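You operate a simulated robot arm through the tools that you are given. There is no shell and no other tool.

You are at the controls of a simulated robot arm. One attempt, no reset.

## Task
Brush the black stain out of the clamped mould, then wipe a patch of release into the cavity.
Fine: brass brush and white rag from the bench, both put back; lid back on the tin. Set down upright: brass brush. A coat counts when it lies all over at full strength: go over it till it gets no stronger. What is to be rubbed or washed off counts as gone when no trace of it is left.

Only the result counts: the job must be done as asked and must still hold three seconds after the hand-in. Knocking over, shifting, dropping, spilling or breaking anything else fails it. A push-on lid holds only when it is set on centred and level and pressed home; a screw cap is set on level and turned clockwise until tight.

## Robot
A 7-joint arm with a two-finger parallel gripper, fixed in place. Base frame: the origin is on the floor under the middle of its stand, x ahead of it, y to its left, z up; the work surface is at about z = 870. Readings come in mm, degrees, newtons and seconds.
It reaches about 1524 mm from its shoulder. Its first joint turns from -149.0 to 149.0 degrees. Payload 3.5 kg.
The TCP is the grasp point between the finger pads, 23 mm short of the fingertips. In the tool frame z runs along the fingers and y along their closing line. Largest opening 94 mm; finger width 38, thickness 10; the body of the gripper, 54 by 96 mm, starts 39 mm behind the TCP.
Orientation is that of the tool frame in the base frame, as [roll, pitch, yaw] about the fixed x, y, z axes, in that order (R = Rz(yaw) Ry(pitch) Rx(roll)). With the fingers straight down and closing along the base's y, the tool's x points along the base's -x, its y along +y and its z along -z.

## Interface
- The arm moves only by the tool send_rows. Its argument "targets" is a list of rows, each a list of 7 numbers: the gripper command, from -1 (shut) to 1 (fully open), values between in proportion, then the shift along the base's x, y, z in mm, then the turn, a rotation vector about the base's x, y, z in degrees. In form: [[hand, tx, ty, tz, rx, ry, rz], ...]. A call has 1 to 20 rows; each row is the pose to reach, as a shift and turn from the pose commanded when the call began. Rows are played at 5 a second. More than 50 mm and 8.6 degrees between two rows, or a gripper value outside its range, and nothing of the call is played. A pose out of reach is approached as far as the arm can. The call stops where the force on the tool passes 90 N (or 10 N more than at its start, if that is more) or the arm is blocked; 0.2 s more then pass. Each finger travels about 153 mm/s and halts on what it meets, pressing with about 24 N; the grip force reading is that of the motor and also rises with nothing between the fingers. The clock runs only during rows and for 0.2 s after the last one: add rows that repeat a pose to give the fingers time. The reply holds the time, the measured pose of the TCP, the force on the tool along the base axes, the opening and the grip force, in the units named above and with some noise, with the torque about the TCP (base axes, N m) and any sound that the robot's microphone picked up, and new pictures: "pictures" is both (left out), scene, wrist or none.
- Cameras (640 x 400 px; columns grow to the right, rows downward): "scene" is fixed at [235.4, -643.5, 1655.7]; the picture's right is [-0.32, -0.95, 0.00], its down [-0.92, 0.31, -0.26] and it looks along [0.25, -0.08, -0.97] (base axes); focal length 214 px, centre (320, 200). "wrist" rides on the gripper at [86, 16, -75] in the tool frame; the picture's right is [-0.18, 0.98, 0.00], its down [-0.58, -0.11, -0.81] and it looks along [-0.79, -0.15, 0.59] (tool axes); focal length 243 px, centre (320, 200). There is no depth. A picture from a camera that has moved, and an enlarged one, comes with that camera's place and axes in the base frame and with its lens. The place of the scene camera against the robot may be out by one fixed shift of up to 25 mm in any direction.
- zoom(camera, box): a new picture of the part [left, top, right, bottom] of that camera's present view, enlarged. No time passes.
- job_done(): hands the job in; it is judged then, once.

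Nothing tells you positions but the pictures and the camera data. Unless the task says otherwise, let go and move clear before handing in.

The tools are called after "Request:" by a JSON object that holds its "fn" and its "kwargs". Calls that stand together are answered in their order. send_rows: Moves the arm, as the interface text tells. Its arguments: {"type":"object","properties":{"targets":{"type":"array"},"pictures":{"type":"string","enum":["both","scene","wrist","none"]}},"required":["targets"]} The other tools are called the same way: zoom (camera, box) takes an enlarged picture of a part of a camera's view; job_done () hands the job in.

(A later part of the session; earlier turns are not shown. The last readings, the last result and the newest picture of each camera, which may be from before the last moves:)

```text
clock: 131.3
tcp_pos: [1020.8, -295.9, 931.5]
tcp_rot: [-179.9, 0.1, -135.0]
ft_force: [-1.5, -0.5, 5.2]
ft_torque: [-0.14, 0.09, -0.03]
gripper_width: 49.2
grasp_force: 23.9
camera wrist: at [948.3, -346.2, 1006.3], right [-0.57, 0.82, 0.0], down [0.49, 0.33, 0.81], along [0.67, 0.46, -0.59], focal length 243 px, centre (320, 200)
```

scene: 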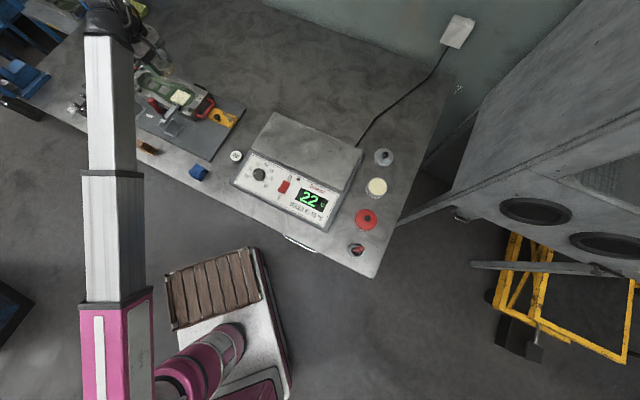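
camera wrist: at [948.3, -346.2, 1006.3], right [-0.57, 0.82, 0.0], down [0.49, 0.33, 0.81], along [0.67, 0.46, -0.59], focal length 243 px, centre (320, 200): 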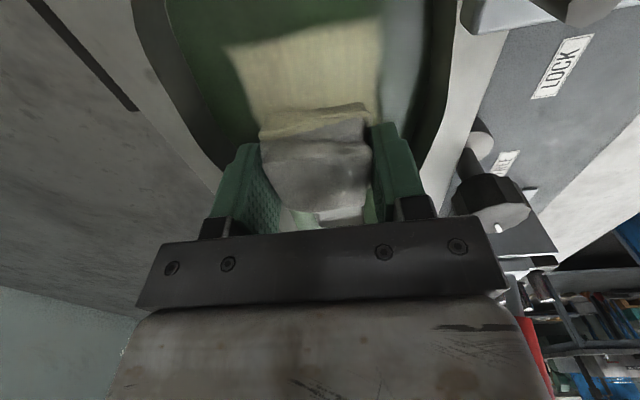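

Request:
{"fn": "send_rows", "kwargs": {"targets": [[-1, 0, 0, -1, 0, 0, 0], [-1, 3.5, -3.5, -1, 0, 0, 0], [-1, 7.1, -7.1, -1, 0, 0, 0], [-1, 2.8, -2.8, -1, 0, 0, 0], [-1, -1.4, 1.4, -1, 0, 0, 0], [-1, -5.7, -2.8, -0.8, 0, 0, 0], [-1, -1.4, -7.1, -0.8, 0, 0, 0], [-1, 2.8, -11.3, -0.8, 0, 0, 0], [-1, -1.4, -15.6, -0.6, 0, 0, 0], [-1, -5.7, -11.3, -0.6, 0, 0, 0], [-1, -10.6, -6.4, -0.6, 0, 0, 0], [-1, -15.6, -9.9, -0.4, 0, 0, 0], [-1, -10.6, -14.8, -0.4, 0, 0, 0], [-1, -5.7, -19.8, -0.4, 0, 0, 0], [-1, -9.9, -24, -0.2, 0, 0, 0], [-1, -14.8, -19.1, -0.2, 0, 0, 0], [-1, -20.5, -13.4, -0.2, 0, 0, 0], [-1, -25.5, -17, 0, 0, 0, 0], [-1, -19.8, -22.6, 0, 0, 0, 0], [-1, -14.1, -28.3, 0, 0, 0, 0]], "pictures": "none"}}

```text
clock: 135.5
tcp_pos: [1006.5, -323.0, 933.1]
tcp_rot: [-179.9, 0.1, -134.9]
ft_force: [1.2, 0.1, -1.0]
ft_torque: [0.01, 0.03, 0.03]
gripper_width: 49.4
grasp_force: 24.4
```

Request:
{"fn": "send_rows", "kwargs": {"targets": [[-1, 0, 0, 30, 0, 0, 0], [-1, -7, -7, 75, 0, 0, 0], [-1, -21, -21, 120, 0, 0, 0], [-1, -40, -40, 160, 0, 0, 0], [-1, -40, -40, 160, 0, 0, 0]], "pictures": "wrist"}}

Request:
{"fn": "zoom", "kwargs": {"camera": "wrist", "box": [230, 0, 410, 120]}}

Request:
{"fn": "zoom", "kwargs": {"camera": "scene", "box": [150, 75, 210, 115]}}

```text
clock: 136.7
tcp_pos: [965.8, -365.6, 1089.3]
tcp_rot: [-179.9, 0.0, -135.0]
ft_force: [0.9, 0.2, -0.7]
ft_torque: [0.03, 0.0, -0.01]
gripper_width: 49.2
grasp_force: 24.1
camera wrist: at [894.5, -415.4, 1164.9], right [-0.56, 0.83, 0.0], down [0.49, 0.33, 0.81], along [0.67, 0.45, -0.59], focal length 243 px, centre (320, 200)
```

wrist: 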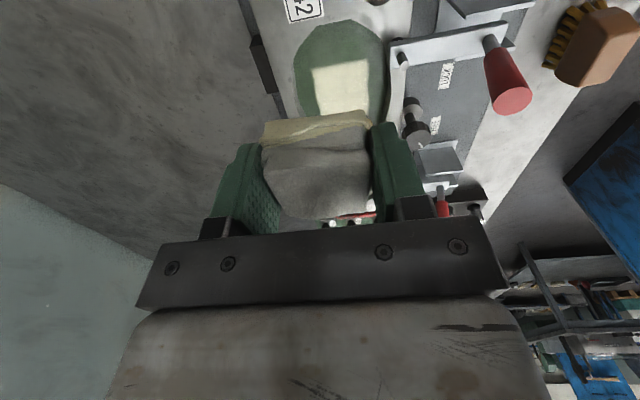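

```text
3.33 times, centred on (320, 60) of wrist
camera zoom: at [894.5, -415.4, 1164.9], right [-0.56, 0.83, 0.0], down [0.49, 0.33, 0.81], along [0.67, 0.45, -0.59], focal length 809 px, centre (320, 667)
```

zoom: 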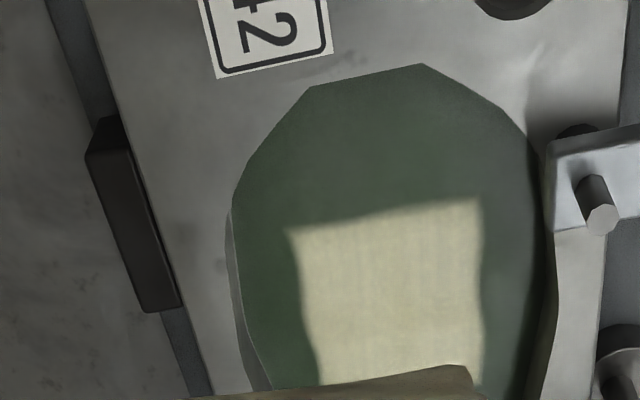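

```text
10.00 times, centred on (180, 95) of scene
camera zoom: at [235.4, -643.5, 1655.7], right [-0.32, -0.95, 0.0], down [-0.92, 0.31, -0.26], along [0.25, -0.08, -0.97], focal length 2145 px, centre (1720, 1250)
```

zoom: 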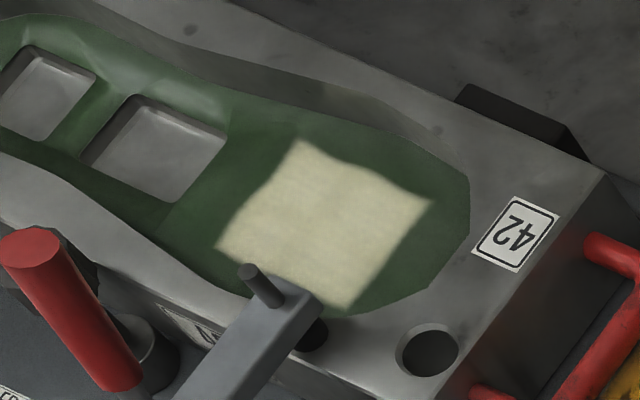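

The patch looks even and has the same outline as before, so it seems to be its full extent. I'll make one more careful pass with contact and compare whether it gets any stronger.

Request:
{"fn": "send_rows", "kwargs": {"targets": [[-1, 20, 25, -30, 0, 0, 0], [-1, 45, 60, -60, 0, 0, 0], [-1, 48.8, 65.3, -100, 0, 0, 0], [-1, 48.8, 65.3, -140, 0, 0, 0], [-1, 48.8, 65.3, -155, 0, 0, 0], [-1, 48.8, 65.3, -158, 0, 0, 0], [-1, 48.8, 65.3, -158, 0, 0, 0]], "pictures": "none"}}

Request:
{"fn": "send_rows", "kwargs": {"targets": [[-1, 0, 0, -0.8, 0, 0, 0], [-1, 0, 0, -1.5, 0, 0, 0], [-1, 0, 0, -1.5, 0, 0, 0]], "pictures": "none"}}

```text
refused: row 2 steps farther than a row can; nothing moved
```

```text
clock: 137.5
tcp_pos: [966.6, -364.4, 1090.2]
tcp_rot: [-180.0, 0.0, -135.0]
ft_force: [-0.2, 0.1, -0.4]
ft_torque: [0.0, -0.03, 0.0]
gripper_width: 49.3
grasp_force: 23.8
```

Request:
{"fn": "send_rows", "kwargs": {"targets": [[-1, 18, 22, -25, 0, 0, 0], [-1, 36, 45, -50, 0, 0, 0], [-1, 48.8, 65.3, -80, 0, 0, 0], [-1, 48.8, 65.3, -120, 0, 0, 0], [-1, 48.8, 65.3, -145, 0, 0, 0], [-1, 48.8, 65.3, -154, 0, 0, 0], [-1, 48.8, 65.3, -156.5, 0, 0, 0], [-1, 48.8, 65.3, -156.5, 0, 0, 0]], "pictures": "none"}}

```text
clock: 139.3
tcp_pos: [1015.5, -297.9, 932.9]
tcp_rot: [-179.8, 0.0, -135.0]
ft_force: [0.2, 0.2, -1.4]
ft_torque: [0.01, 0.01, 0.02]
gripper_width: 49.4
grasp_force: 24.2
```

Request:
{"fn": "send_rows", "kwargs": {"targets": [[-1, 0, 0, -1, 0, 0, 0], [-1, 0, 0, -2, 0, 0, 0], [-1, 0, 0, -2, 0, 0, 0]], "pictures": "none"}}

```text
clock: 140.1
tcp_pos: [1014.1, -298.3, 930.5]
tcp_rot: [-179.9, 0.0, -135.0]
ft_force: [-0.4, -0.3, -1.3]
ft_torque: [0.01, 0.02, 0.04]
gripper_width: 49.4
grasp_force: 24.7
```

Request:
{"fn": "send_rows", "kwargs": {"targets": [[-1, 0, 0, -0.8, 0, 0, 0], [-1, 0, 0, -1.5, 0, 0, 0], [-1, 0, 0, -1.5, 0, 0, 0]], "pictures": "wrist"}}

Request:
{"fn": "zoom", "kwargs": {"camera": "wrist", "box": [200, 60, 440, 230]}}

```text
clock: 140.9
tcp_pos: [1014.4, -298.0, 930.0]
tcp_rot: [-179.9, 0.1, -135.1]
ft_force: [0.9, -0.5, 0.4]
ft_torque: [0.02, -0.02, -0.03]
gripper_width: 49.2
grasp_force: 23.8
camera wrist: at [942.4, -349.1, 1004.1], right [-0.56, 0.83, 0.0], down [0.49, 0.33, 0.81], along [0.67, 0.45, -0.59], focal length 243 px, centre (320, 200)
```

wrist: 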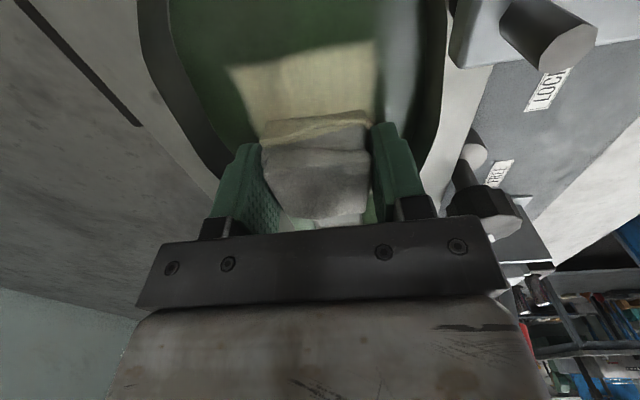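

```text
2.35 times, centred on (320, 145) of wrist
camera zoom: at [942.4, -349.1, 1004.1], right [-0.56, 0.83, 0.0], down [0.49, 0.33, 0.81], along [0.67, 0.45, -0.59], focal length 571 px, centre (320, 329)
```

zoom: 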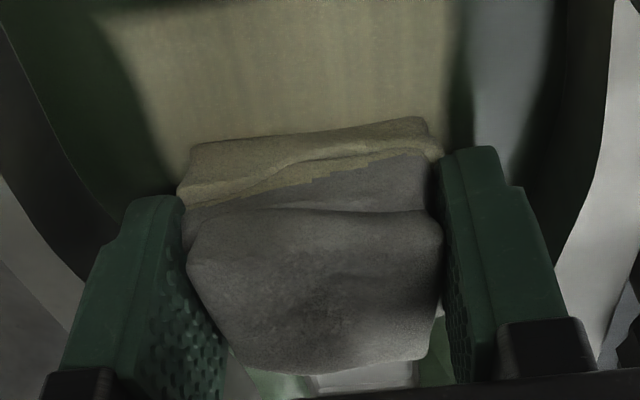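

Request:
{"fn": "send_rows", "kwargs": {"targets": [[-1, 0, 0, -0.8, 0, 0, 0], [-1, 0, 0, -1.5, 0, 0, 0], [-1, 0, 0, -1.5, 0, 0, 0]], "pictures": "none"}}

```text
clock: 141.7
tcp_pos: [1014.7, -299.7, 928.5]
tcp_rot: [-179.8, 0.0, -135.0]
ft_force: [-2.2, 0.3, 7.8]
ft_torque: [0.12, 0.16, 0.01]
gripper_width: 49.5
grasp_force: 24.2
```

Request:
{"fn": "send_rows", "kwargs": {"targets": [[-1, 4.2, 4.2, -0.3, 0, 0, 0], [-1, 7.8, 0.7, -0.3, 0, 0, 0], [-1, 11.3, -2.8, -0.3, 0, 0, 0], [-1, 7.1, -7.1, 0, 0, 0, 0], [-1, 2.8, -2.8, 0, 0, 0, 0], [-1, -1.4, 1.4, 0, 0, 0, 0], [-1, -7.1, -2.8, 0.3, 0, 0, 0], [-1, -2.1, -7.8, 0.3, 0, 0, 0], [-1, 2.8, -12.7, 0.3, 0, 0, 0], [-1, -2.1, -17.7, 0.6, 0, 0, 0], [-1, -7.1, -12.7, 0.6, 0, 0, 0], [-1, -12.7, -7.1, 0.6, 0, 0, 0], [-1, -18.4, -11.3, 0.9, 0, 0, 0], [-1, -12.7, -17, 0.9, 0, 0, 0], [-1, -7.1, -22.6, 0.9, 0, 0, 0], [-1, -12, -27.6, 1.2, 0, 0, 0], [-1, -17.7, -21.9, 1.2, 0, 0, 0], [-1, -24, -15.6, 1.2, 0, 0, 0], [-1, -9.9, -9.9, 0.6, 0, 0, 0], [-1, 1.4, -1.4, 0, 0, 0, 0]], "pictures": "none"}}

Request:
{"fn": "send_rows", "kwargs": {"targets": [[-1, 0, 0, 30, 0, 0, 0], [-1, -10, -15, 70, 0, 0, 0], [-1, -28, -40, 110, 0, 0, 0], [-1, -48.8, -65.3, 140, 0, 0, 0], [-1, -48.8, -65.3, 160.5, 0, 0, 0], [-1, -48.8, -65.3, 160.5, 0, 0, 0]], "pictures": "wrist"}}

Request:
{"fn": "zoom", "kwargs": {"camera": "wrist", "box": [230, 0, 410, 120]}}

Request:
{"fn": "zoom", "kwargs": {"camera": "scene", "box": [150, 75, 210, 115]}}

```text
clock: 145.9
tcp_pos: [1016.6, -301.9, 928.6]
tcp_rot: [-180.0, 0.0, -135.1]
ft_force: [0.2, -0.8, 0.5]
ft_torque: [-0.03, -0.03, 0.0]
gripper_width: 49.2
grasp_force: 24.7
```

```text
refused: row 3 steps farther than a row can; nothing moved
```

```text
3.33 times, centred on (320, 60) of wrist
camera zoom: at [944.4, -351.5, 1003.0], right [-0.56, 0.83, 0.0], down [0.49, 0.33, 0.81], along [0.67, 0.45, -0.59], focal length 809 px, centre (320, 667)
```

zoom: 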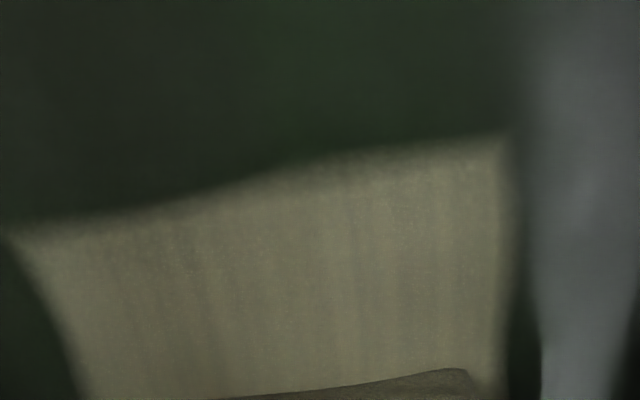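

```text
10.00 times, centred on (180, 95) of scene
camera zoom: at [235.4, -643.5, 1655.7], right [-0.32, -0.95, 0.0], down [-0.92, 0.31, -0.26], along [0.25, -0.08, -0.97], focal length 2145 px, centre (1720, 1250)
```

zoom: 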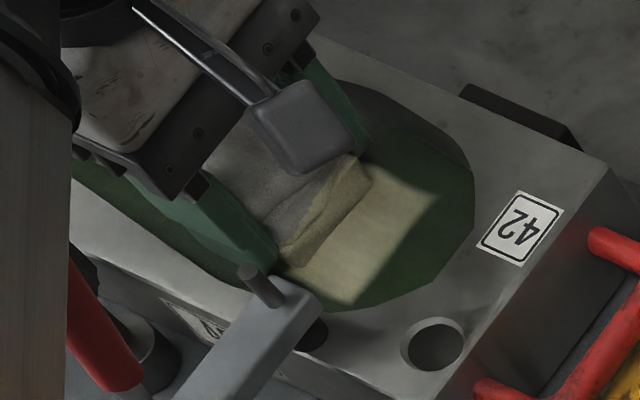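

Request:
{"fn": "send_rows", "kwargs": {"targets": [[-1, 0, 0, 30, 0, 0, 0], [-1, -8, -12, 70, 0, 0, 0], [-1, -22, -32, 105, 0, 0, 0], [-1, -36, -50, 135, 0, 0, 0], [-1, -48.8, -65.3, 160.5, 0, 0, 0], [-1, -48.8, -65.3, 160.5, 0, 0, 0]], "pictures": "wrist"}}

Request:
{"fn": "zoom", "kwargs": {"camera": "wrist", "box": [230, 0, 410, 120]}}

Request:
{"fn": "zoom", "kwargs": {"camera": "scene", "box": [150, 75, 210, 115]}}

```text
clock: 147.3
tcp_pos: [965.8, -366.9, 1090.5]
tcp_rot: [-179.9, -0.1, -135.0]
ft_force: [0.0, -0.1, -0.5]
ft_torque: [0.01, 0.01, 0.01]
gripper_width: 49.3
grasp_force: 24.0
camera wrist: at [892.7, -416.2, 1165.2], right [-0.56, 0.83, 0.0], down [0.49, 0.33, 0.81], along [0.67, 0.45, -0.59], focal length 243 px, centre (320, 200)
```

wrist: 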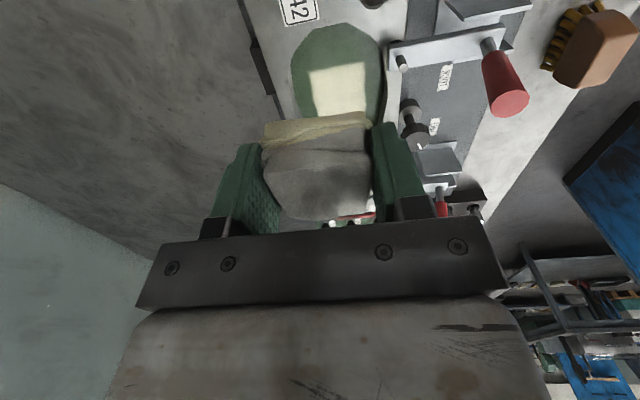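

```text
3.33 times, centred on (320, 60) of wrist
camera zoom: at [892.7, -416.2, 1165.2], right [-0.56, 0.83, 0.0], down [0.49, 0.33, 0.81], along [0.67, 0.45, -0.59], focal length 809 px, centre (320, 667)
```

zoom: 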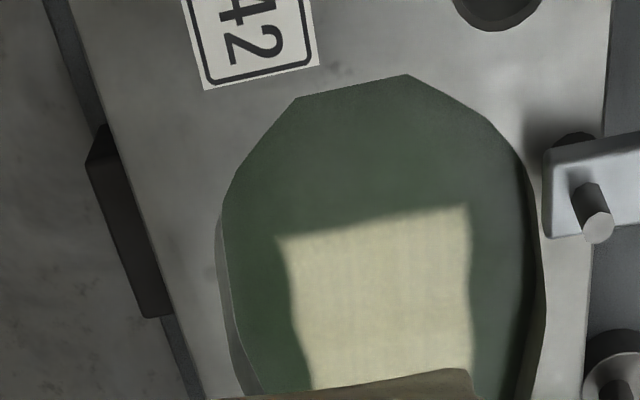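

```text
10.00 times, centred on (180, 95) of scene
camera zoom: at [235.4, -643.5, 1655.7], right [-0.32, -0.95, 0.0], down [-0.92, 0.31, -0.26], along [0.25, -0.08, -0.97], focal length 2145 px, centre (1720, 1250)
```

zoom: 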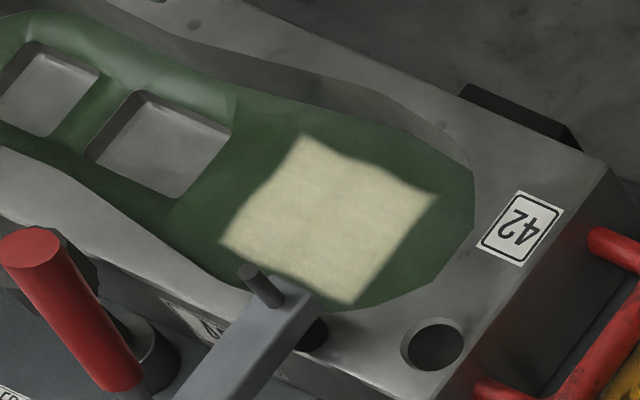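

The patch no longer changes, so the coat looks complete. However the mould looks a couple of millimetres displaced against the clamp bolt after that last pass, so I'll compare with identical earlier zooms.

Request:
{"fn": "zoom", "kwargs": {"camera": "scene", "box": [145, 75, 205, 115]}}

Request:
{"fn": "zoom", "kwargs": {"camera": "scene", "box": [155, 80, 205, 112]}}

Request:
{"fn": "zoom", "kwargs": {"camera": "scene", "box": [125, 60, 225, 125]}}

```text
10.00 times, centred on (175, 95) of scene
camera zoom: at [235.4, -643.5, 1655.7], right [-0.32, -0.95, 0.0], down [-0.92, 0.31, -0.26], along [0.25, -0.08, -0.97], focal length 2145 px, centre (1770, 1250)
```

zoom: 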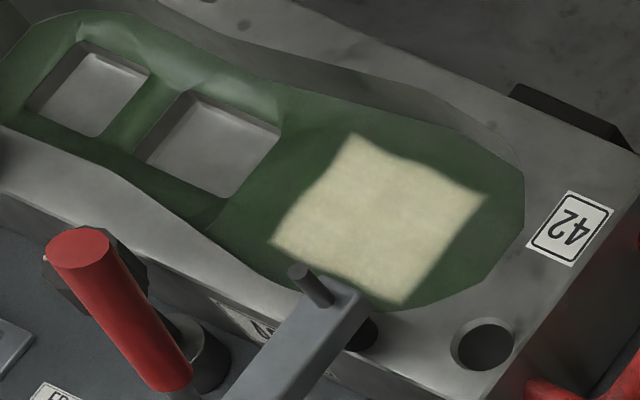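

```text
12.50 times, centred on (180, 96) of scene
camera zoom: at [235.4, -643.5, 1655.7], right [-0.32, -0.95, 0.0], down [-0.92, 0.31, -0.26], along [0.25, -0.08, -0.97], focal length 2681 px, centre (2070, 1500)
```

zoom: 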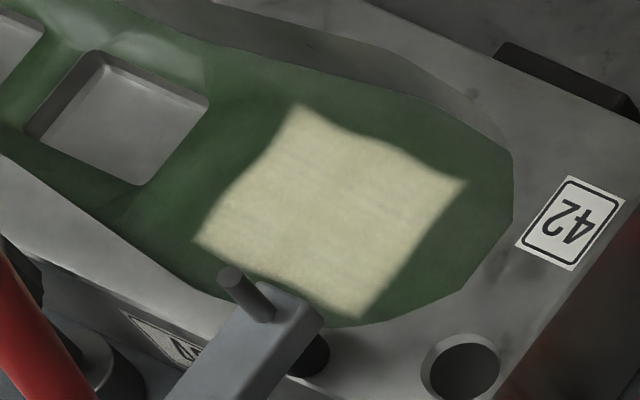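

```text
6.15 times, centred on (175, 92) of scene
camera zoom: at [235.4, -643.5, 1655.7], right [-0.32, -0.95, 0.0], down [-0.92, 0.31, -0.26], along [0.25, -0.08, -0.97], focal length 1320 px, centre (1212, 862)
```

zoom: 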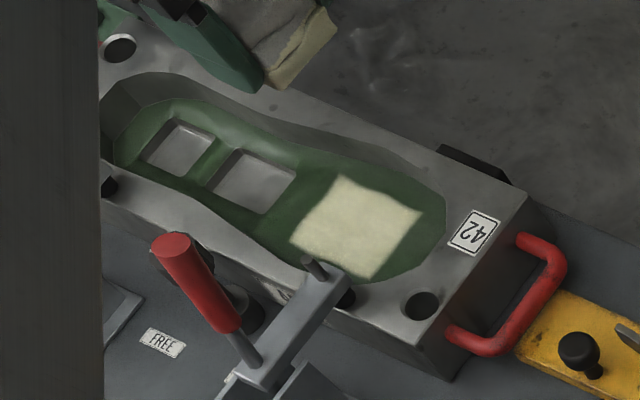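

Request:
{"fn": "zoom", "kwargs": {"camera": "scene", "box": [166, 85, 194, 108]}}

Request:
{"fn": "zoom", "kwargs": {"camera": "wrist", "box": [285, 50, 385, 125]}}

```text
16.00 times, centred on (180, 96) of scene
camera zoom: at [235.4, -643.5, 1655.7], right [-0.32, -0.95, 0.0], down [-0.92, 0.31, -0.26], along [0.25, -0.08, -0.97], focal length 3432 px, centre (2560, 1856)
```

zoom: 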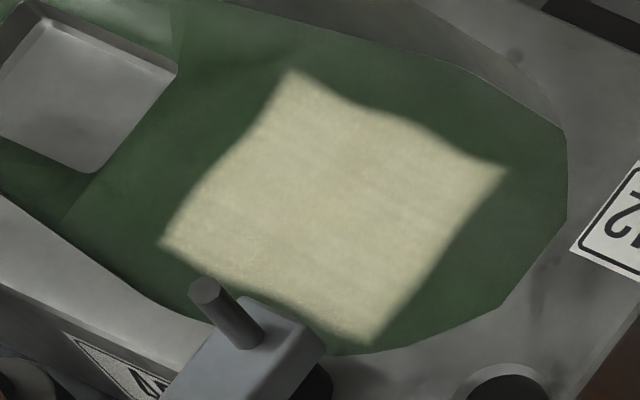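

```text
5.33 times, centred on (335, 88) of wrist
camera zoom: at [892.7, -416.2, 1165.2], right [-0.56, 0.83, 0.0], down [0.49, 0.33, 0.81], along [0.67, 0.45, -0.59], focal length 1294 px, centre (240, 800)
```

zoom: 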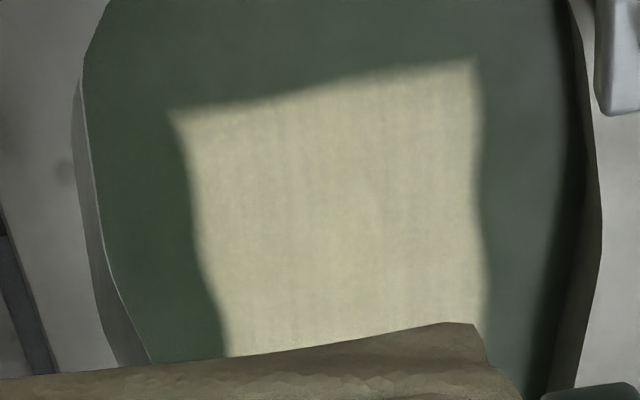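

Request:
{"fn": "send_rows", "kwargs": {"targets": [[-1, 14, 20, -25, 0, 0, 0], [-1, 28, 38, -55, 0, 0, 0], [-1, 40.1, 55.6, -90, 0, 0, 0], [-1, 40.1, 55.6, -130, 0, 0, 0], [-1, 40.1, 55.6, -153, 0, 0, 0], [-1, 40.1, 55.6, -159, 0, 0, 0], [-1, 40.1, 55.6, -160.5, 0, 0, 0], [-1, 40.1, 55.6, -160.5, 0, 0, 0]], "pictures": "none"}}

Request:
{"fn": "send_rows", "kwargs": {"targets": [[-1, 0, 0, -0.7, 0, 0, 0], [-1, 0, 0, -1.4, 0, 0, 0], [-1, 0, 0, -1.4, 0, 0, 0]], "pictures": "none"}}

```text
clock: 149.1
tcp_pos: [1008.4, -311.0, 929.0]
tcp_rot: [-179.9, 0.0, -134.9]
ft_force: [1.5, -1.9, 8.4]
ft_torque: [0.08, 0.14, -0.02]
gripper_width: 49.3
grasp_force: 24.2
```

```text
clock: 149.9
tcp_pos: [1007.9, -311.8, 928.9]
tcp_rot: [-179.7, 0.2, -135.0]
ft_force: [8.8, -3.4, 33.8]
ft_torque: [-0.07, -0.08, -0.03]
gripper_width: 49.4
grasp_force: 24.4
```

Request:
{"fn": "send_rows", "kwargs": {"targets": [[-1, 4.2, 4.2, 0.5, 0, 0, 0], [-1, 7.1, 4.2, 0.5, 0, 0, 0], [-1, 0, -2.8, 0.7, 0, 0, 0], [-1, -5.7, -8.5, 0.9, 0, 0, 0], [-1, -10.6, -13.4, 1.1, 0, 0, 0], [-1, -14.8, -9.2, 1.1, 0, 0, 0], [-1, -10.6, -3.5, 0.8, 0, 0, 0], [-1, -4.2, 1.4, 0.6, 0, 0, 0], [-1, 3.5, 4.9, 0.3, 0, 0, 0], [-1, -2.1, -0.7, 0.5, 0, 0, 0], [-1, -7.8, -6.4, 0.7, 0, 0, 0], [-1, -12.7, -11.3, 0.9, 0, 0, 0], [-1, -5.7, -8.5, 0.6, 0, 0, 0], [-1, 0, -2.8, 0.4, 0, 0, 0], [-1, 6.4, 4.9, 0.1, 0, 0, 0], [-1, -3.5, 0.7, 0.3, 0, 0, 0], [-1, -9.2, -4.9, 0.5, 0, 0, 0], [-1, -14.1, -9.9, 0.7, 0, 0, 0], [-1, -7.1, -7.1, 0.4, 0, 0, 0], [-1, 0, 0, 0, 0, 0, 0]], "pictures": "none"}}

```text
clock: 154.1
tcp_pos: [1006.8, -308.4, 926.4]
tcp_rot: [-179.9, 0.0, -135.1]
ft_force: [-1.2, -0.5, 2.5]
ft_torque: [-0.01, 0.1, 0.03]
gripper_width: 49.4
grasp_force: 24.3
```

Contact held through this pass. I'll lift to the same viewpoint as before and compare.

Request:
{"fn": "send_rows", "kwargs": {"targets": [[-1, 0, 0, 30, 0, 0, 0], [-1, -8, -12, 70, 0, 0, 0], [-1, -20, -28, 105, 0, 0, 0], [-1, -32, -44, 137, 0, 0, 0], [-1, -40.1, -55.6, 162, 0, 0, 0], [-1, -40.1, -55.6, 162, 0, 0, 0]], "pictures": "wrist"}}

Request:
{"fn": "zoom", "kwargs": {"camera": "wrist", "box": [285, 50, 385, 125]}}

Request:
{"fn": "zoom", "kwargs": {"camera": "scene", "box": [166, 85, 194, 108]}}

Request:
{"fn": "zoom", "kwargs": {"camera": "scene", "box": [145, 75, 205, 115]}}

```text
clock: 155.5
tcp_pos: [967.9, -365.0, 1090.5]
tcp_rot: [-179.9, 0.0, -135.0]
ft_force: [1.1, -0.2, 0.5]
ft_torque: [0.0, 0.0, -0.01]
gripper_width: 49.3
grasp_force: 23.8
camera wrist: at [896.3, -414.5, 1165.0], right [-0.56, 0.83, 0.0], down [0.49, 0.33, 0.81], along [0.67, 0.45, -0.59], focal length 243 px, centre (320, 200)
```

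wrist: 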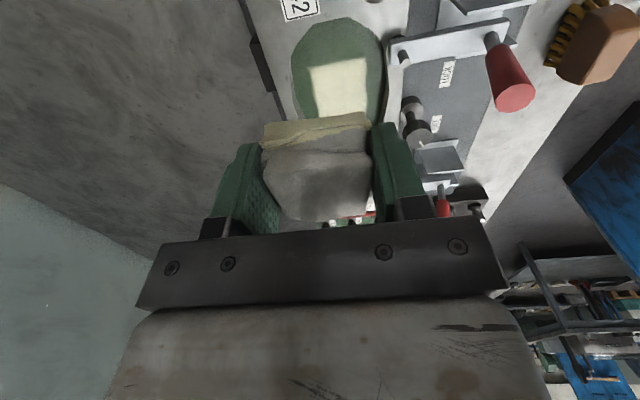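

```text
5.33 times, centred on (335, 88) of wrist
camera zoom: at [896.3, -414.5, 1165.0], right [-0.56, 0.83, 0.0], down [0.49, 0.33, 0.81], along [0.67, 0.45, -0.59], focal length 1294 px, centre (240, 800)
```

zoom: 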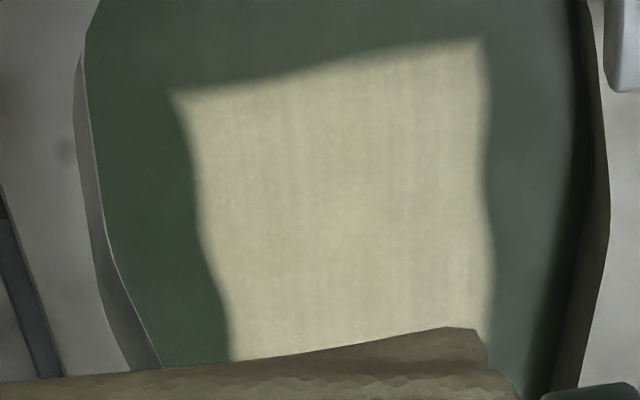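

```text
16.00 times, centred on (180, 96) of scene
camera zoom: at [235.4, -643.5, 1655.7], right [-0.32, -0.95, 0.0], down [-0.92, 0.31, -0.26], along [0.25, -0.08, -0.97], focal length 3432 px, centre (2560, 1856)
```

zoom: 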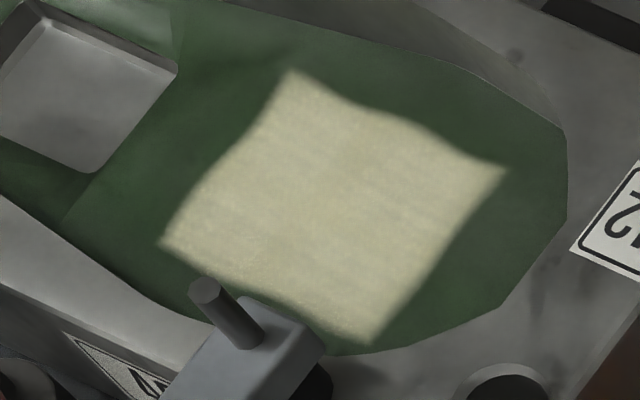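

```text
10.00 times, centred on (175, 95) of scene
camera zoom: at [235.4, -643.5, 1655.7], right [-0.32, -0.95, 0.0], down [-0.92, 0.31, -0.26], along [0.25, -0.08, -0.97], focal length 2145 px, centre (1770, 1250)
```

zoom: 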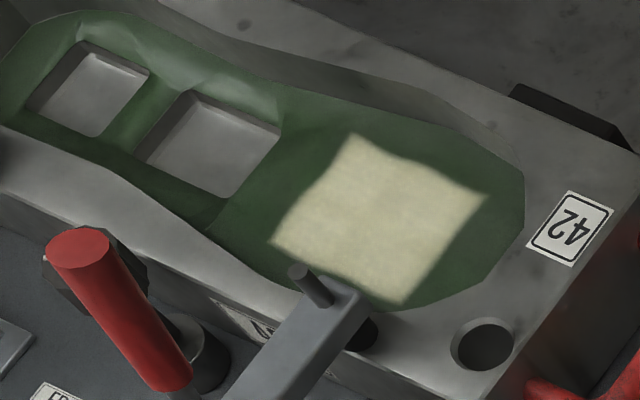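

The coat is unchanged by the extra pass, so it is at full strength, and the mould has stayed put since. Now I'll return the rag to its spot on the bench.

Request:
{"fn": "send_rows", "kwargs": {"targets": [[-1, -37, 22, 5, 0, 0, -0.8], [-1, -74, 43, 5, 0, 0, -1.5], [-1, -111, 65, 5, 0, 0, -2.2], [-1, -148, 86, -5, 0, 0, -3], [-1, -185, 107, -25, 0, 0, -3.8], [-1, -223, 129, -45, 0, 0, -4.5], [-1, -223, 129, -90, 0, 0, -4.5], [-1, -223, 129, -135, 0, 0, -4.5], [-1, -223, 129, -167, 0, 0, -4.5], [-1, -223, 129, -167, 0, 0, -4.5]], "pictures": "both"}}

```text
clock: 157.7
tcp_pos: [744.0, -238.5, 923.5]
tcp_rot: [180.0, 0.0, -139.5]
ft_force: [0.4, -0.2, -0.2]
ft_torque: [-0.03, -0.01, -0.01]
gripper_width: 49.1
grasp_force: 24.0
camera wrist: at [668.0, -282.6, 998.4], right [-0.5, 0.87, 0.0], down [0.51, 0.3, 0.81], along [0.7, 0.4, -0.59], focal length 243 px, centre (320, 200)
```

scene: 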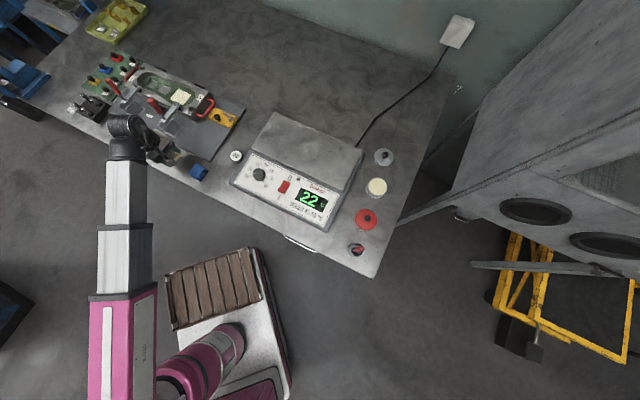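
wrist: 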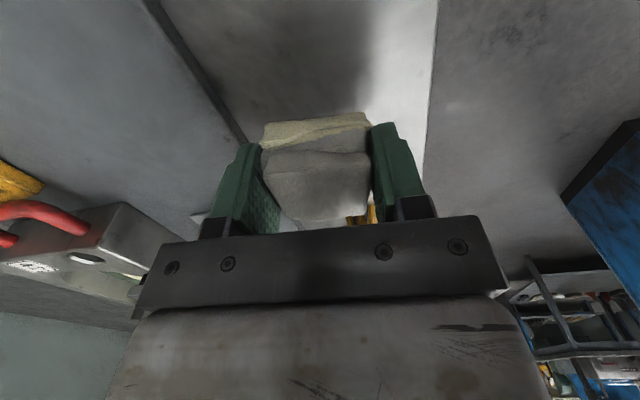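

Request:
{"fn": "send_rows", "kwargs": {"targets": [[-1, 0, 0, -10, 0, 0, 0], [-1, 0, 0, -20, 0, 0, 0], [-1, 0, 0, -20, 0, 0, 0]], "pictures": "none"}}

Request:
{"fn": "send_rows", "kwargs": {"targets": [[-1, 0, 0, -1.5, 0, 0, 0], [-1, 0, 0, -3, 0, 0, 0], [-1, 0, 0, -3, 0, 0, 0]], "pictures": "none"}}

Request:
{"fn": "send_rows", "kwargs": {"targets": [[-1, 0, 0, -1, 0, 0, 0], [-1, 0, 0, -2, 0, 0, 0], [-1, 0, 0, -2, 0, 0, 0]], "pictures": "none"}}

```text
clock: 158.5
tcp_pos: [744.7, -238.2, 903.7]
tcp_rot: [-179.9, 0.0, -139.5]
ft_force: [-0.1, -0.9, -0.4]
ft_torque: [0.0, 0.05, -0.02]
gripper_width: 49.2
grasp_force: 23.6
```

```text
clock: 159.3
tcp_pos: [745.1, -237.7, 898.1]
tcp_rot: [-179.8, 0.0, -139.5]
ft_force: [-0.5, 0.8, -0.4]
ft_torque: [-0.01, -0.04, 0.0]
gripper_width: 49.3
grasp_force: 24.2
```

```text
clock: 160.1
tcp_pos: [744.5, -236.3, 897.3]
tcp_rot: [-179.9, 0.0, -139.4]
ft_force: [0.5, -0.1, -1.6]
ft_torque: [0.01, -0.01, -0.01]
gripper_width: 49.5
grasp_force: 24.3
```

Request:
{"fn": "send_rows", "kwargs": {"targets": [[-1, 0, 0, -0.7, 0, 0, 0], [-1, 0, 0, -1.4, 0, 0, 0], [-1, 0, 0, -1.4, 0, 0, 0]], "pictures": "none"}}

Request:
{"fn": "send_rows", "kwargs": {"targets": [[-1, 0, 0, -0.6, 0, 0, 0], [-1, 0, 0, -1.2, 0, 0, 0], [-1, 0, 0, -1.2, 0, 0, 0]], "pictures": "none"}}

```text
clock: 160.9
tcp_pos: [745.3, -236.7, 894.8]
tcp_rot: [-179.9, -0.1, -139.4]
ft_force: [-0.8, 0.3, 1.4]
ft_torque: [0.03, 0.03, 0.04]
gripper_width: 49.3
grasp_force: 23.8
```

```text
clock: 161.7
tcp_pos: [744.7, -236.9, 894.1]
tcp_rot: [-179.8, 0.1, -139.5]
ft_force: [1.8, -6.7, 35.3]
ft_torque: [-0.08, -0.01, -0.01]
gripper_width: 49.4
grasp_force: 23.8
```

The rag is on the bench. I'll ease up 1 mm, open modestly, and rise straight up.

Request:
{"fn": "send_rows", "kwargs": {"targets": [[-1, 0, 0, 1, 0, 0, 0], [0.1, 0, 0, 1, 0, 0, 0], [0.25, 0, 0, 1, 0, 0, 0], [0.32, 0, 0, 1, 0, 0, 0], [0.32, 0, 0, 10, 0, 0, 0], [0.32, 0, 0, 35, 0, 0, 0], [0.32, 0, 0, 75, 0, 0, 0], [0.32, 0, 0, 115, 0, 0, 0], [0.32, 0, 0, 140, 0, 0, 0], [0.32, 0, 0, 140, 0, 0, 0]], "pictures": "both"}}

Request:
{"fn": "zoom", "kwargs": {"camera": "wrist", "box": [220, 0, 420, 130]}}

Request:
{"fn": "zoom", "kwargs": {"camera": "scene", "box": [120, 130, 220, 190]}}

```text
clock: 163.9
tcp_pos: [741.8, -236.8, 1034.7]
tcp_rot: [-179.9, 0.0, -139.5]
ft_force: [1.0, 0.0, -0.4]
ft_torque: [0.02, 0.01, 0.03]
gripper_width: 62.2
grasp_force: 0.1
camera wrist: at [666.9, -282.0, 1108.8], right [-0.5, 0.87, 0.0], down [0.51, 0.3, 0.81], along [0.7, 0.4, -0.59], focal length 243 px, centre (320, 200)
```

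scene: 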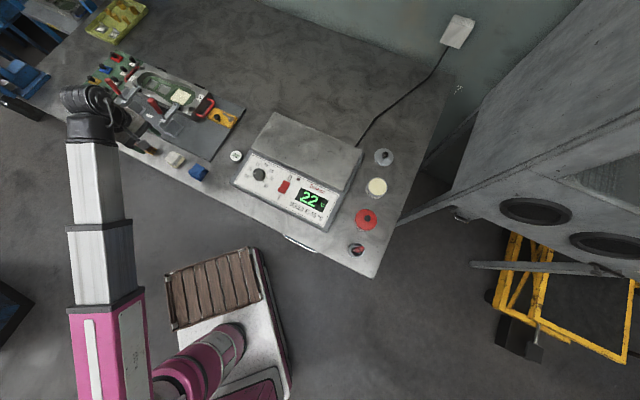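
wrist: 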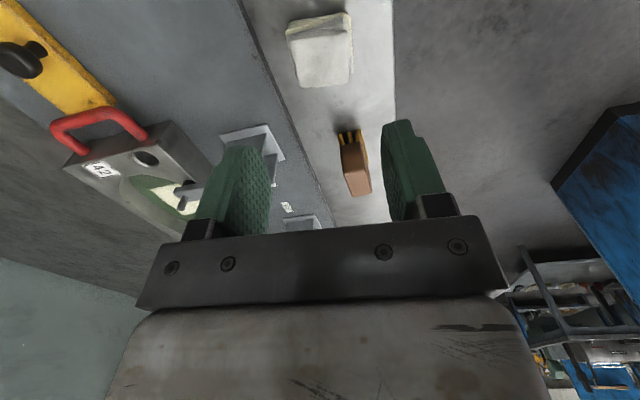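

```text
3.08 times, centred on (320, 65) of wrist
camera zoom: at [666.9, -282.0, 1108.8], right [-0.5, 0.87, 0.0], down [0.51, 0.3, 0.81], along [0.7, 0.4, -0.59], focal length 746 px, centre (320, 615)
```

zoom: 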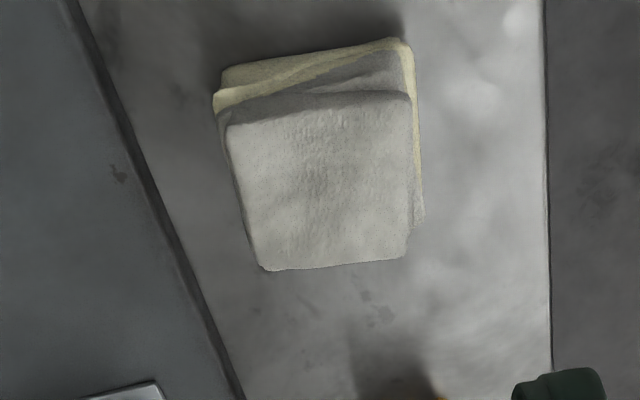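

```text
6.40 times, centred on (170, 160) of scene
camera zoom: at [235.4, -643.5, 1655.7], right [-0.32, -0.95, 0.0], down [-0.92, 0.31, -0.26], along [0.25, -0.08, -0.97], focal length 1373 px, centre (1280, 456)
```

zoom: 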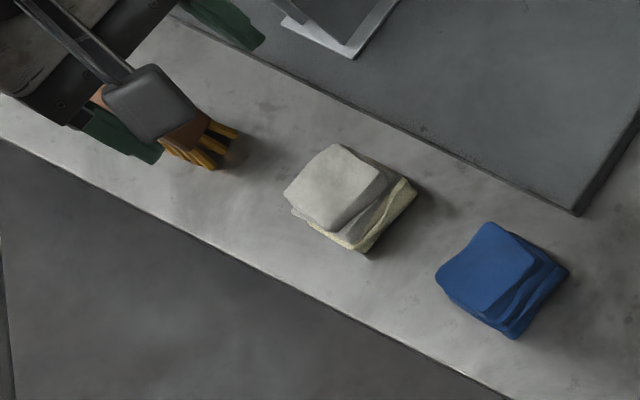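

Rag is back in place. Now I'll return to the lid, opening to about 47 mm and arriving high above it.

Request:
{"fn": "send_rows", "kwargs": {"targets": [[0, -14, -45.5, 15, 0, 0, -2.4], [0, -28, -91, 25, 0, 0, -4.8], [0, -42, -136, 30, 0, 0, -7.2], [0, -56, -182, 30, 0, 0, -9.6], [0, -70, -227, 30, 0, 0, -12], [0, -84, -273, 30, 0, 0, -14.4], [0, -98, -318, 30, 0, 0, -16.8], [0, -112, -364, 30, 0, 0, -19.2], [0, -126, -409, 30, 0, 0, -21.6], [0, -140, -455, 30, 0, 0, -24], [0, -153, -500, 30, 0, 0, -26.4], [0, -167, -546, 30, 0, 0, -28.8], [0, -181, -591, 30, 0, 0, -31.2], [0, -195, -637, 30, 0, 0, -33.6], [0, -209, -682, 25, 0, 0, -36], [0, -223, -728, 15, 0, 0, -38.4], [0, -237, -773, 0, 0, 0, -40.5], [0, -237, -773, -45, 0, 0, -40.5], [0, -237, -773, -60, 0, 0, -40.5], [0, -237, -773, -60, 0, 0, -40.5]], "pictures": "both"}}

Request:
{"fn": "zoom", "kwargs": {"camera": "wrist", "box": [230, 0, 410, 150]}}

```text
clock: 168.1
tcp_pos: [507.0, -1010.2, 973.0]
tcp_rot: [-179.9, 0.0, -179.9]
ft_force: [-0.4, 0.7, 1.0]
ft_torque: [0.01, 0.02, 0.01]
gripper_width: 47.2
grasp_force: 0.0
camera wrist: at [420.9, -995.1, 1047.8], right [0.18, 0.98, 0.0], down [0.58, -0.11, 0.81], along [0.79, -0.15, -0.59], focal length 243 px, centre (320, 200)
```

scene: 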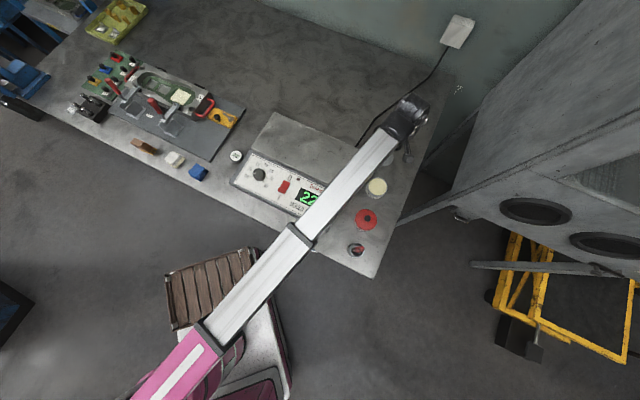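
wrist: 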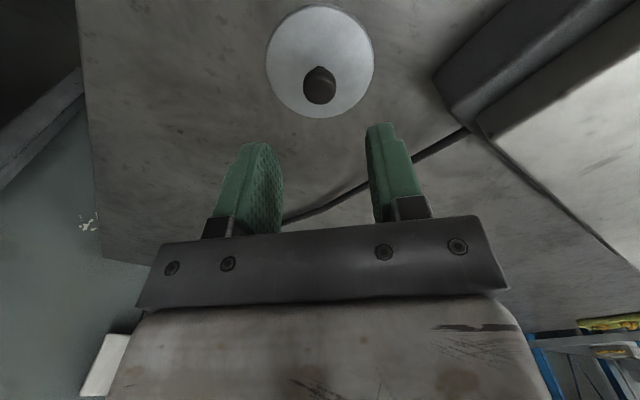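

```text
2.67 times, centred on (320, 75) of wrist
camera zoom: at [420.9, -995.1, 1047.8], right [0.18, 0.98, 0.0], down [0.58, -0.11, 0.81], along [0.79, -0.15, -0.59], focal length 647 px, centre (320, 533)
```

zoom: 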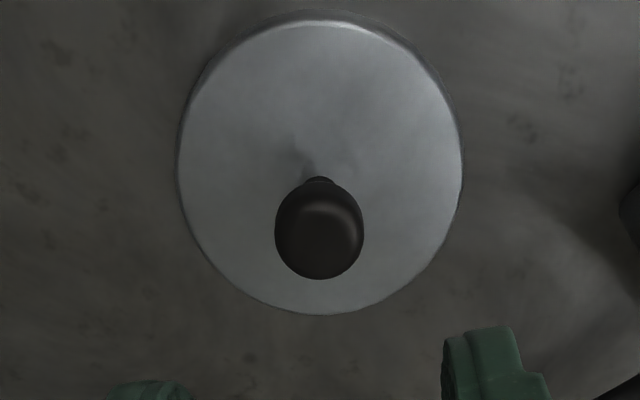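

Request:
{"fn": "send_rows", "kwargs": {"targets": [[0, -1.2, 0, -25, 0, 0, 0], [0, -1.2, 0, -50, 0, 0, 0], [0, -1.2, 0, -66, 0, 0, 0], [0, -1.2, 0, -72, 0, 0, 0], [0, -1.2, 0, -73, 0, 0, 0], [0, -1.2, 0, -73, 0, 0, 0]], "pictures": "wrist"}}

Request:
{"fn": "zoom", "kwargs": {"camera": "wrist", "box": [200, 60, 440, 230]}}

```text
clock: 169.5
tcp_pos: [505.7, -1008.2, 898.9]
tcp_rot: [-179.9, 0.0, 179.9]
ft_force: [-0.4, 0.6, 0.3]
ft_torque: [-0.02, 0.02, -0.03]
gripper_width: 46.9
grasp_force: 0.0
camera wrist: at [420.3, -993.7, 974.1], right [0.18, 0.98, 0.0], down [0.58, -0.11, 0.81], along [0.79, -0.15, -0.59], focal length 243 px, centre (320, 200)
```

wrist: 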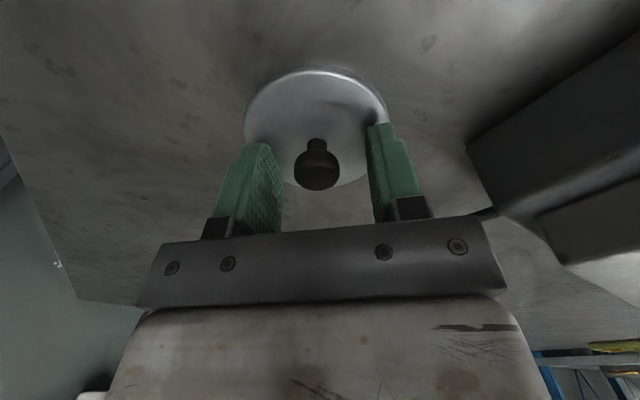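

```text
2.35 times, centred on (320, 145) of wrist
camera zoom: at [420.3, -993.7, 974.1], right [0.18, 0.98, 0.0], down [0.58, -0.11, 0.81], along [0.79, -0.15, -0.59], focal length 571 px, centre (320, 329)
```

zoom: 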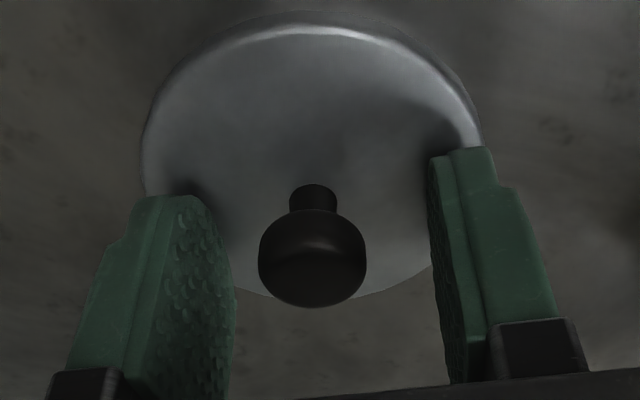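

Request:
{"fn": "send_rows", "kwargs": {"targets": [[0, 0, -1.8, 0.5, 0, 0, 0], [-0.3, 0, -1.8, 0.5, 0, 0, 0], [-0.6, 0, -1.8, 0.5, 0, 0, 0], [-0.9, 0, -1.8, 0.5, 0, 0, 0], [-1, 0, -1.8, 0.5, 0, 0, 0], [-1, 0, -1.8, 0.5, 0, 0, 0]], "pictures": "wrist"}}

Request:
{"fn": "zoom", "kwargs": {"camera": "wrist", "box": [200, 60, 440, 230]}}

```text
clock: 170.9
tcp_pos: [506.4, -1010.3, 900.4]
tcp_rot: [-179.8, 0.0, 180.0]
ft_force: [-0.4, -0.3, 1.2]
ft_torque: [0.02, 0.04, -0.01]
gripper_width: 20.6
grasp_force: 24.2
camera wrist: at [420.5, -995.5, 975.2], right [0.18, 0.98, 0.0], down [0.58, -0.11, 0.81], along [0.79, -0.15, -0.59], focal length 243 px, centre (320, 200)
```

wrist: 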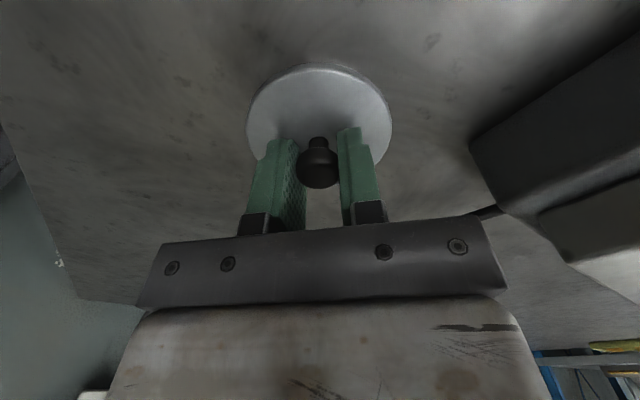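

```text
2.35 times, centred on (320, 145) of wrist
camera zoom: at [420.5, -995.5, 975.2], right [0.18, 0.98, 0.0], down [0.58, -0.11, 0.81], along [0.79, -0.15, -0.59], focal length 571 px, centre (320, 329)
```

zoom: 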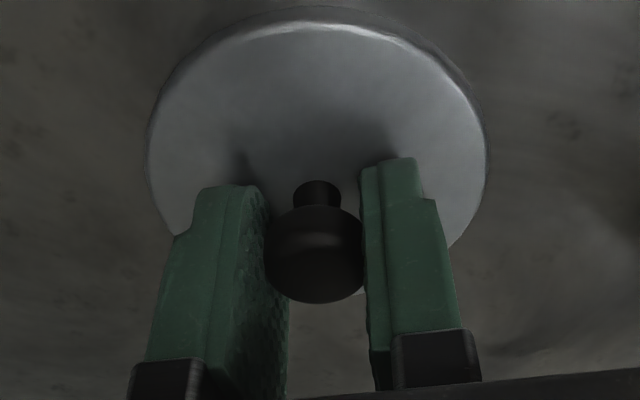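

The lid is gripped again. I'll lift it, move to a viewing pose near the tin, and check where the tin stands now.

Request:
{"fn": "send_rows", "kwargs": {"targets": [[-1, 0, 0, 10, 0, 0, 0], [-1, 0, 0, 40, 0, 0, 0], [-1, 0, 0, 85, 0, 0, 0], [-1, 0, 0, 130, 0, 0, 0], [-1, -40, 28, 154, 0, 0, 0], [-1, -78, 56, 154, 0, 0, 0], [-1, -115.6, 84.6, 154, 0, 0, 0], [-1, -115.6, 84.6, 154, 0, 0, 0]], "pictures": "both"}}

Request:
{"fn": "zoom", "kwargs": {"camera": "wrist", "box": [220, 0, 420, 130]}}

Request:
{"fn": "zoom", "kwargs": {"camera": "scene", "box": [340, 150, 440, 220]}}

```text
refused: row 5 steps farther than a row can; nothing moved
```

```text
3.08 times, centred on (320, 65) of wrist
camera zoom: at [420.5, -995.5, 975.2], right [0.18, 0.98, 0.0], down [0.58, -0.11, 0.81], along [0.79, -0.15, -0.59], focal length 746 px, centre (320, 615)
```

zoom: 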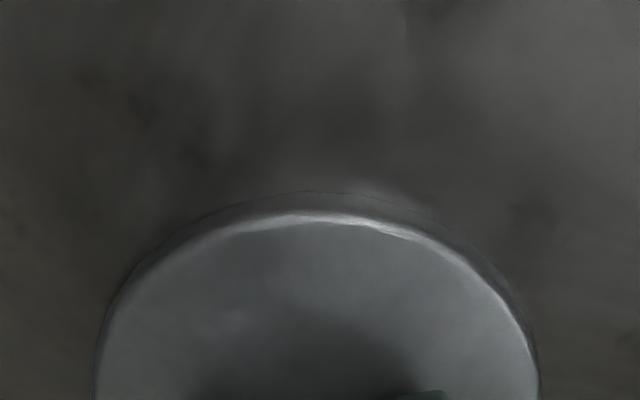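

```text
5.71 times, centred on (390, 185) of scene
camera zoom: at [235.4, -643.5, 1655.7], right [-0.32, -0.95, 0.0], down [-0.92, 0.31, -0.26], along [0.25, -0.08, -0.97], focal length 1226 px, centre (-80, 286)
```

zoom: 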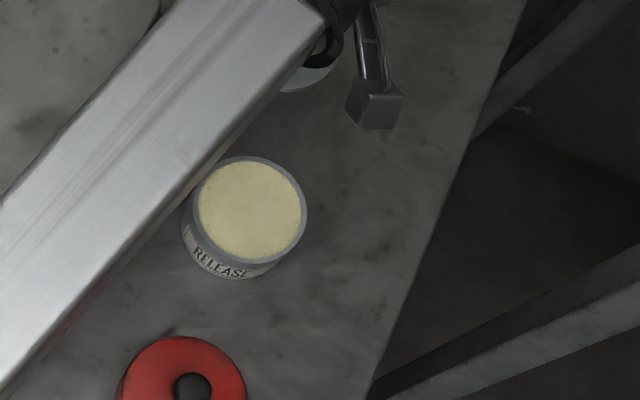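

Request:
{"fn": "send_rows", "kwargs": {"targets": [[-1, 0, 0, 10, 0, 0, 0], [-1, 0, 0, 40, 0, 0, 0], [-1, 0, 0, 85, 0, 0, 0], [-1, 0, 0, 130, 0, 0, 0], [-1, -20, 14, 150, 0, 0, 0], [-1, -55, 40, 154, 0, 0, 0], [-1, -88, 64, 154, 0, 0, 0], [-1, -115.6, 84.6, 154, 0, 0, 0], [-1, -115.6, 84.6, 154, 0, 0, 0]], "pictures": "wrist"}}

Request:
{"fn": "zoom", "kwargs": {"camera": "wrist", "box": [220, 0, 420, 130]}}

```text
clock: 172.9
tcp_pos: [389.4, -926.9, 1057.0]
tcp_rot: [-180.0, 0.0, -180.0]
ft_force: [0.2, 0.9, -0.4]
ft_torque: [0.02, -0.05, -0.01]
gripper_width: 20.4
grasp_force: 24.5
camera wrist: at [303.6, -911.4, 1131.0], right [0.18, 0.98, 0.0], down [0.58, -0.11, 0.81], along [0.79, -0.15, -0.59], focal length 243 px, centre (320, 200)
```

wrist: 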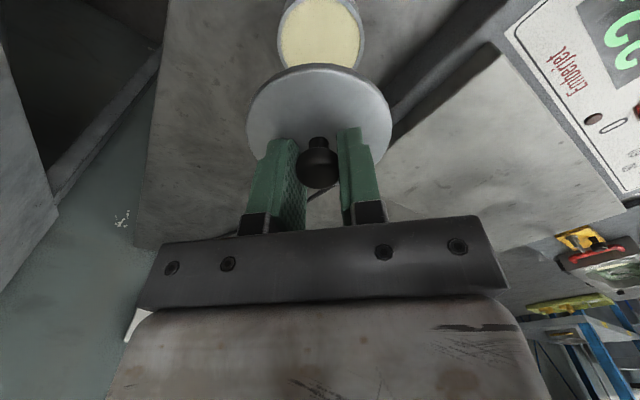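

```text
3.08 times, centred on (320, 65) of wrist
camera zoom: at [303.6, -911.4, 1131.0], right [0.18, 0.98, 0.0], down [0.58, -0.11, 0.81], along [0.79, -0.15, -0.59], focal length 746 px, centre (320, 615)
```

zoom: 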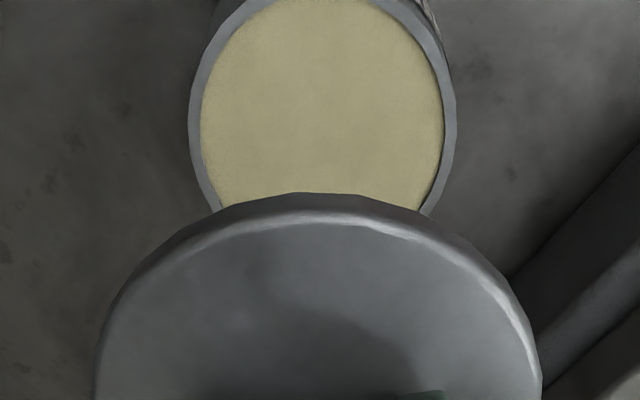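

The tin hasn't moved, and the held lid sits about 1 mm off the hand axis. I'll correct for that, lower to just above the rim and check.

Request:
{"fn": "send_rows", "kwargs": {"targets": [[-1, 2.4, 0.5, -30, 0, 0, 0], [-1, 2.4, 0.5, -65, 0, 0, 0], [-1, 2.4, 0.5, -90, 0, 0, 0], [-1, 2.4, 0.5, -104, 0, 0, 0], [-1, 2.4, 0.5, -104, 0, 0, 0]], "pictures": "wrist"}}

Request:
{"fn": "zoom", "kwargs": {"camera": "wrist", "box": [230, 20, 410, 150]}}

```text
clock: 174.1
tcp_pos: [390.9, -927.5, 951.7]
tcp_rot: [-180.0, 0.0, -179.9]
ft_force: [-0.6, 0.1, 0.6]
ft_torque: [-0.01, 0.0, 0.04]
gripper_width: 20.1
grasp_force: 24.7
camera wrist: at [305.7, -911.5, 1026.1], right [0.18, 0.98, 0.0], down [0.58, -0.11, 0.81], along [0.79, -0.15, -0.59], focal length 243 px, centre (320, 200)
```

wrist: 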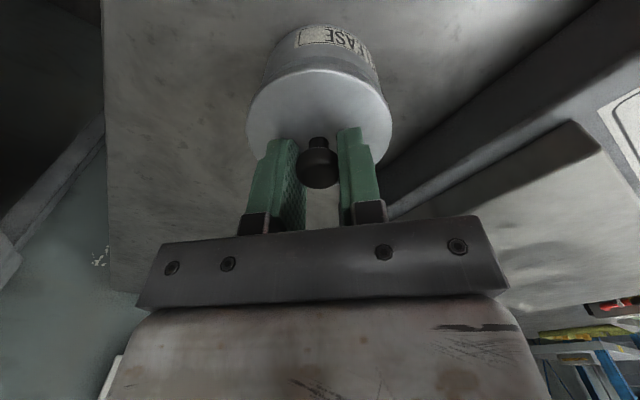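

```text
3.08 times, centred on (320, 85) of wrist
camera zoom: at [305.7, -911.5, 1026.1], right [0.18, 0.98, 0.0], down [0.58, -0.11, 0.81], along [0.79, -0.15, -0.59], focal length 746 px, centre (320, 554)
```

zoom: 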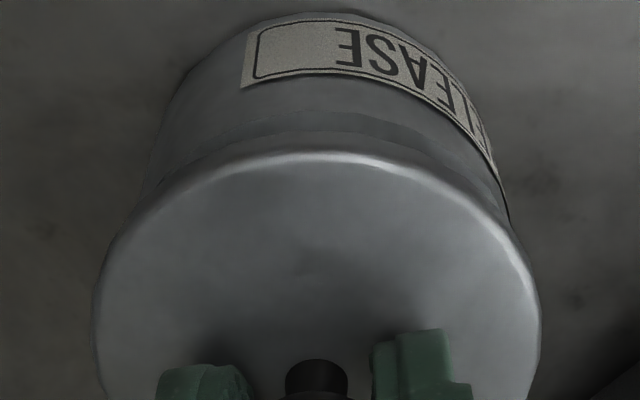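

Request:
{"fn": "send_rows", "kwargs": {"targets": [[-1, 0, 0, -2, 0, 0, 0], [-1, 0, 0, -4, 0, 0, 0], [-1, 0, 0, -5, 0, 0, 0], [-1, 0, 0, -5, 0, 0, 0]], "pictures": "none"}}

Request:
{"fn": "send_rows", "kwargs": {"targets": [[-1, 0, 0, -1, 0, 0, 0], [-1, 0, 0, -1.5, 0, 0, 0], [-1, 0, 0, -1.5, 0, 0, 0]], "pictures": "none"}}

```text
clock: 175.1
tcp_pos: [393.7, -926.6, 944.5]
tcp_rot: [-180.0, -0.1, 180.0]
ft_force: [0.5, 0.0, -0.3]
ft_torque: [0.0, -0.03, -0.01]
gripper_width: 20.6
grasp_force: 24.2
```

```text
clock: 175.9
tcp_pos: [392.9, -925.7, 944.4]
tcp_rot: [-180.0, 0.0, 179.9]
ft_force: [-0.8, -1.0, -0.5]
ft_torque: [0.0, -0.01, 0.02]
gripper_width: 20.4
grasp_force: 23.5
```

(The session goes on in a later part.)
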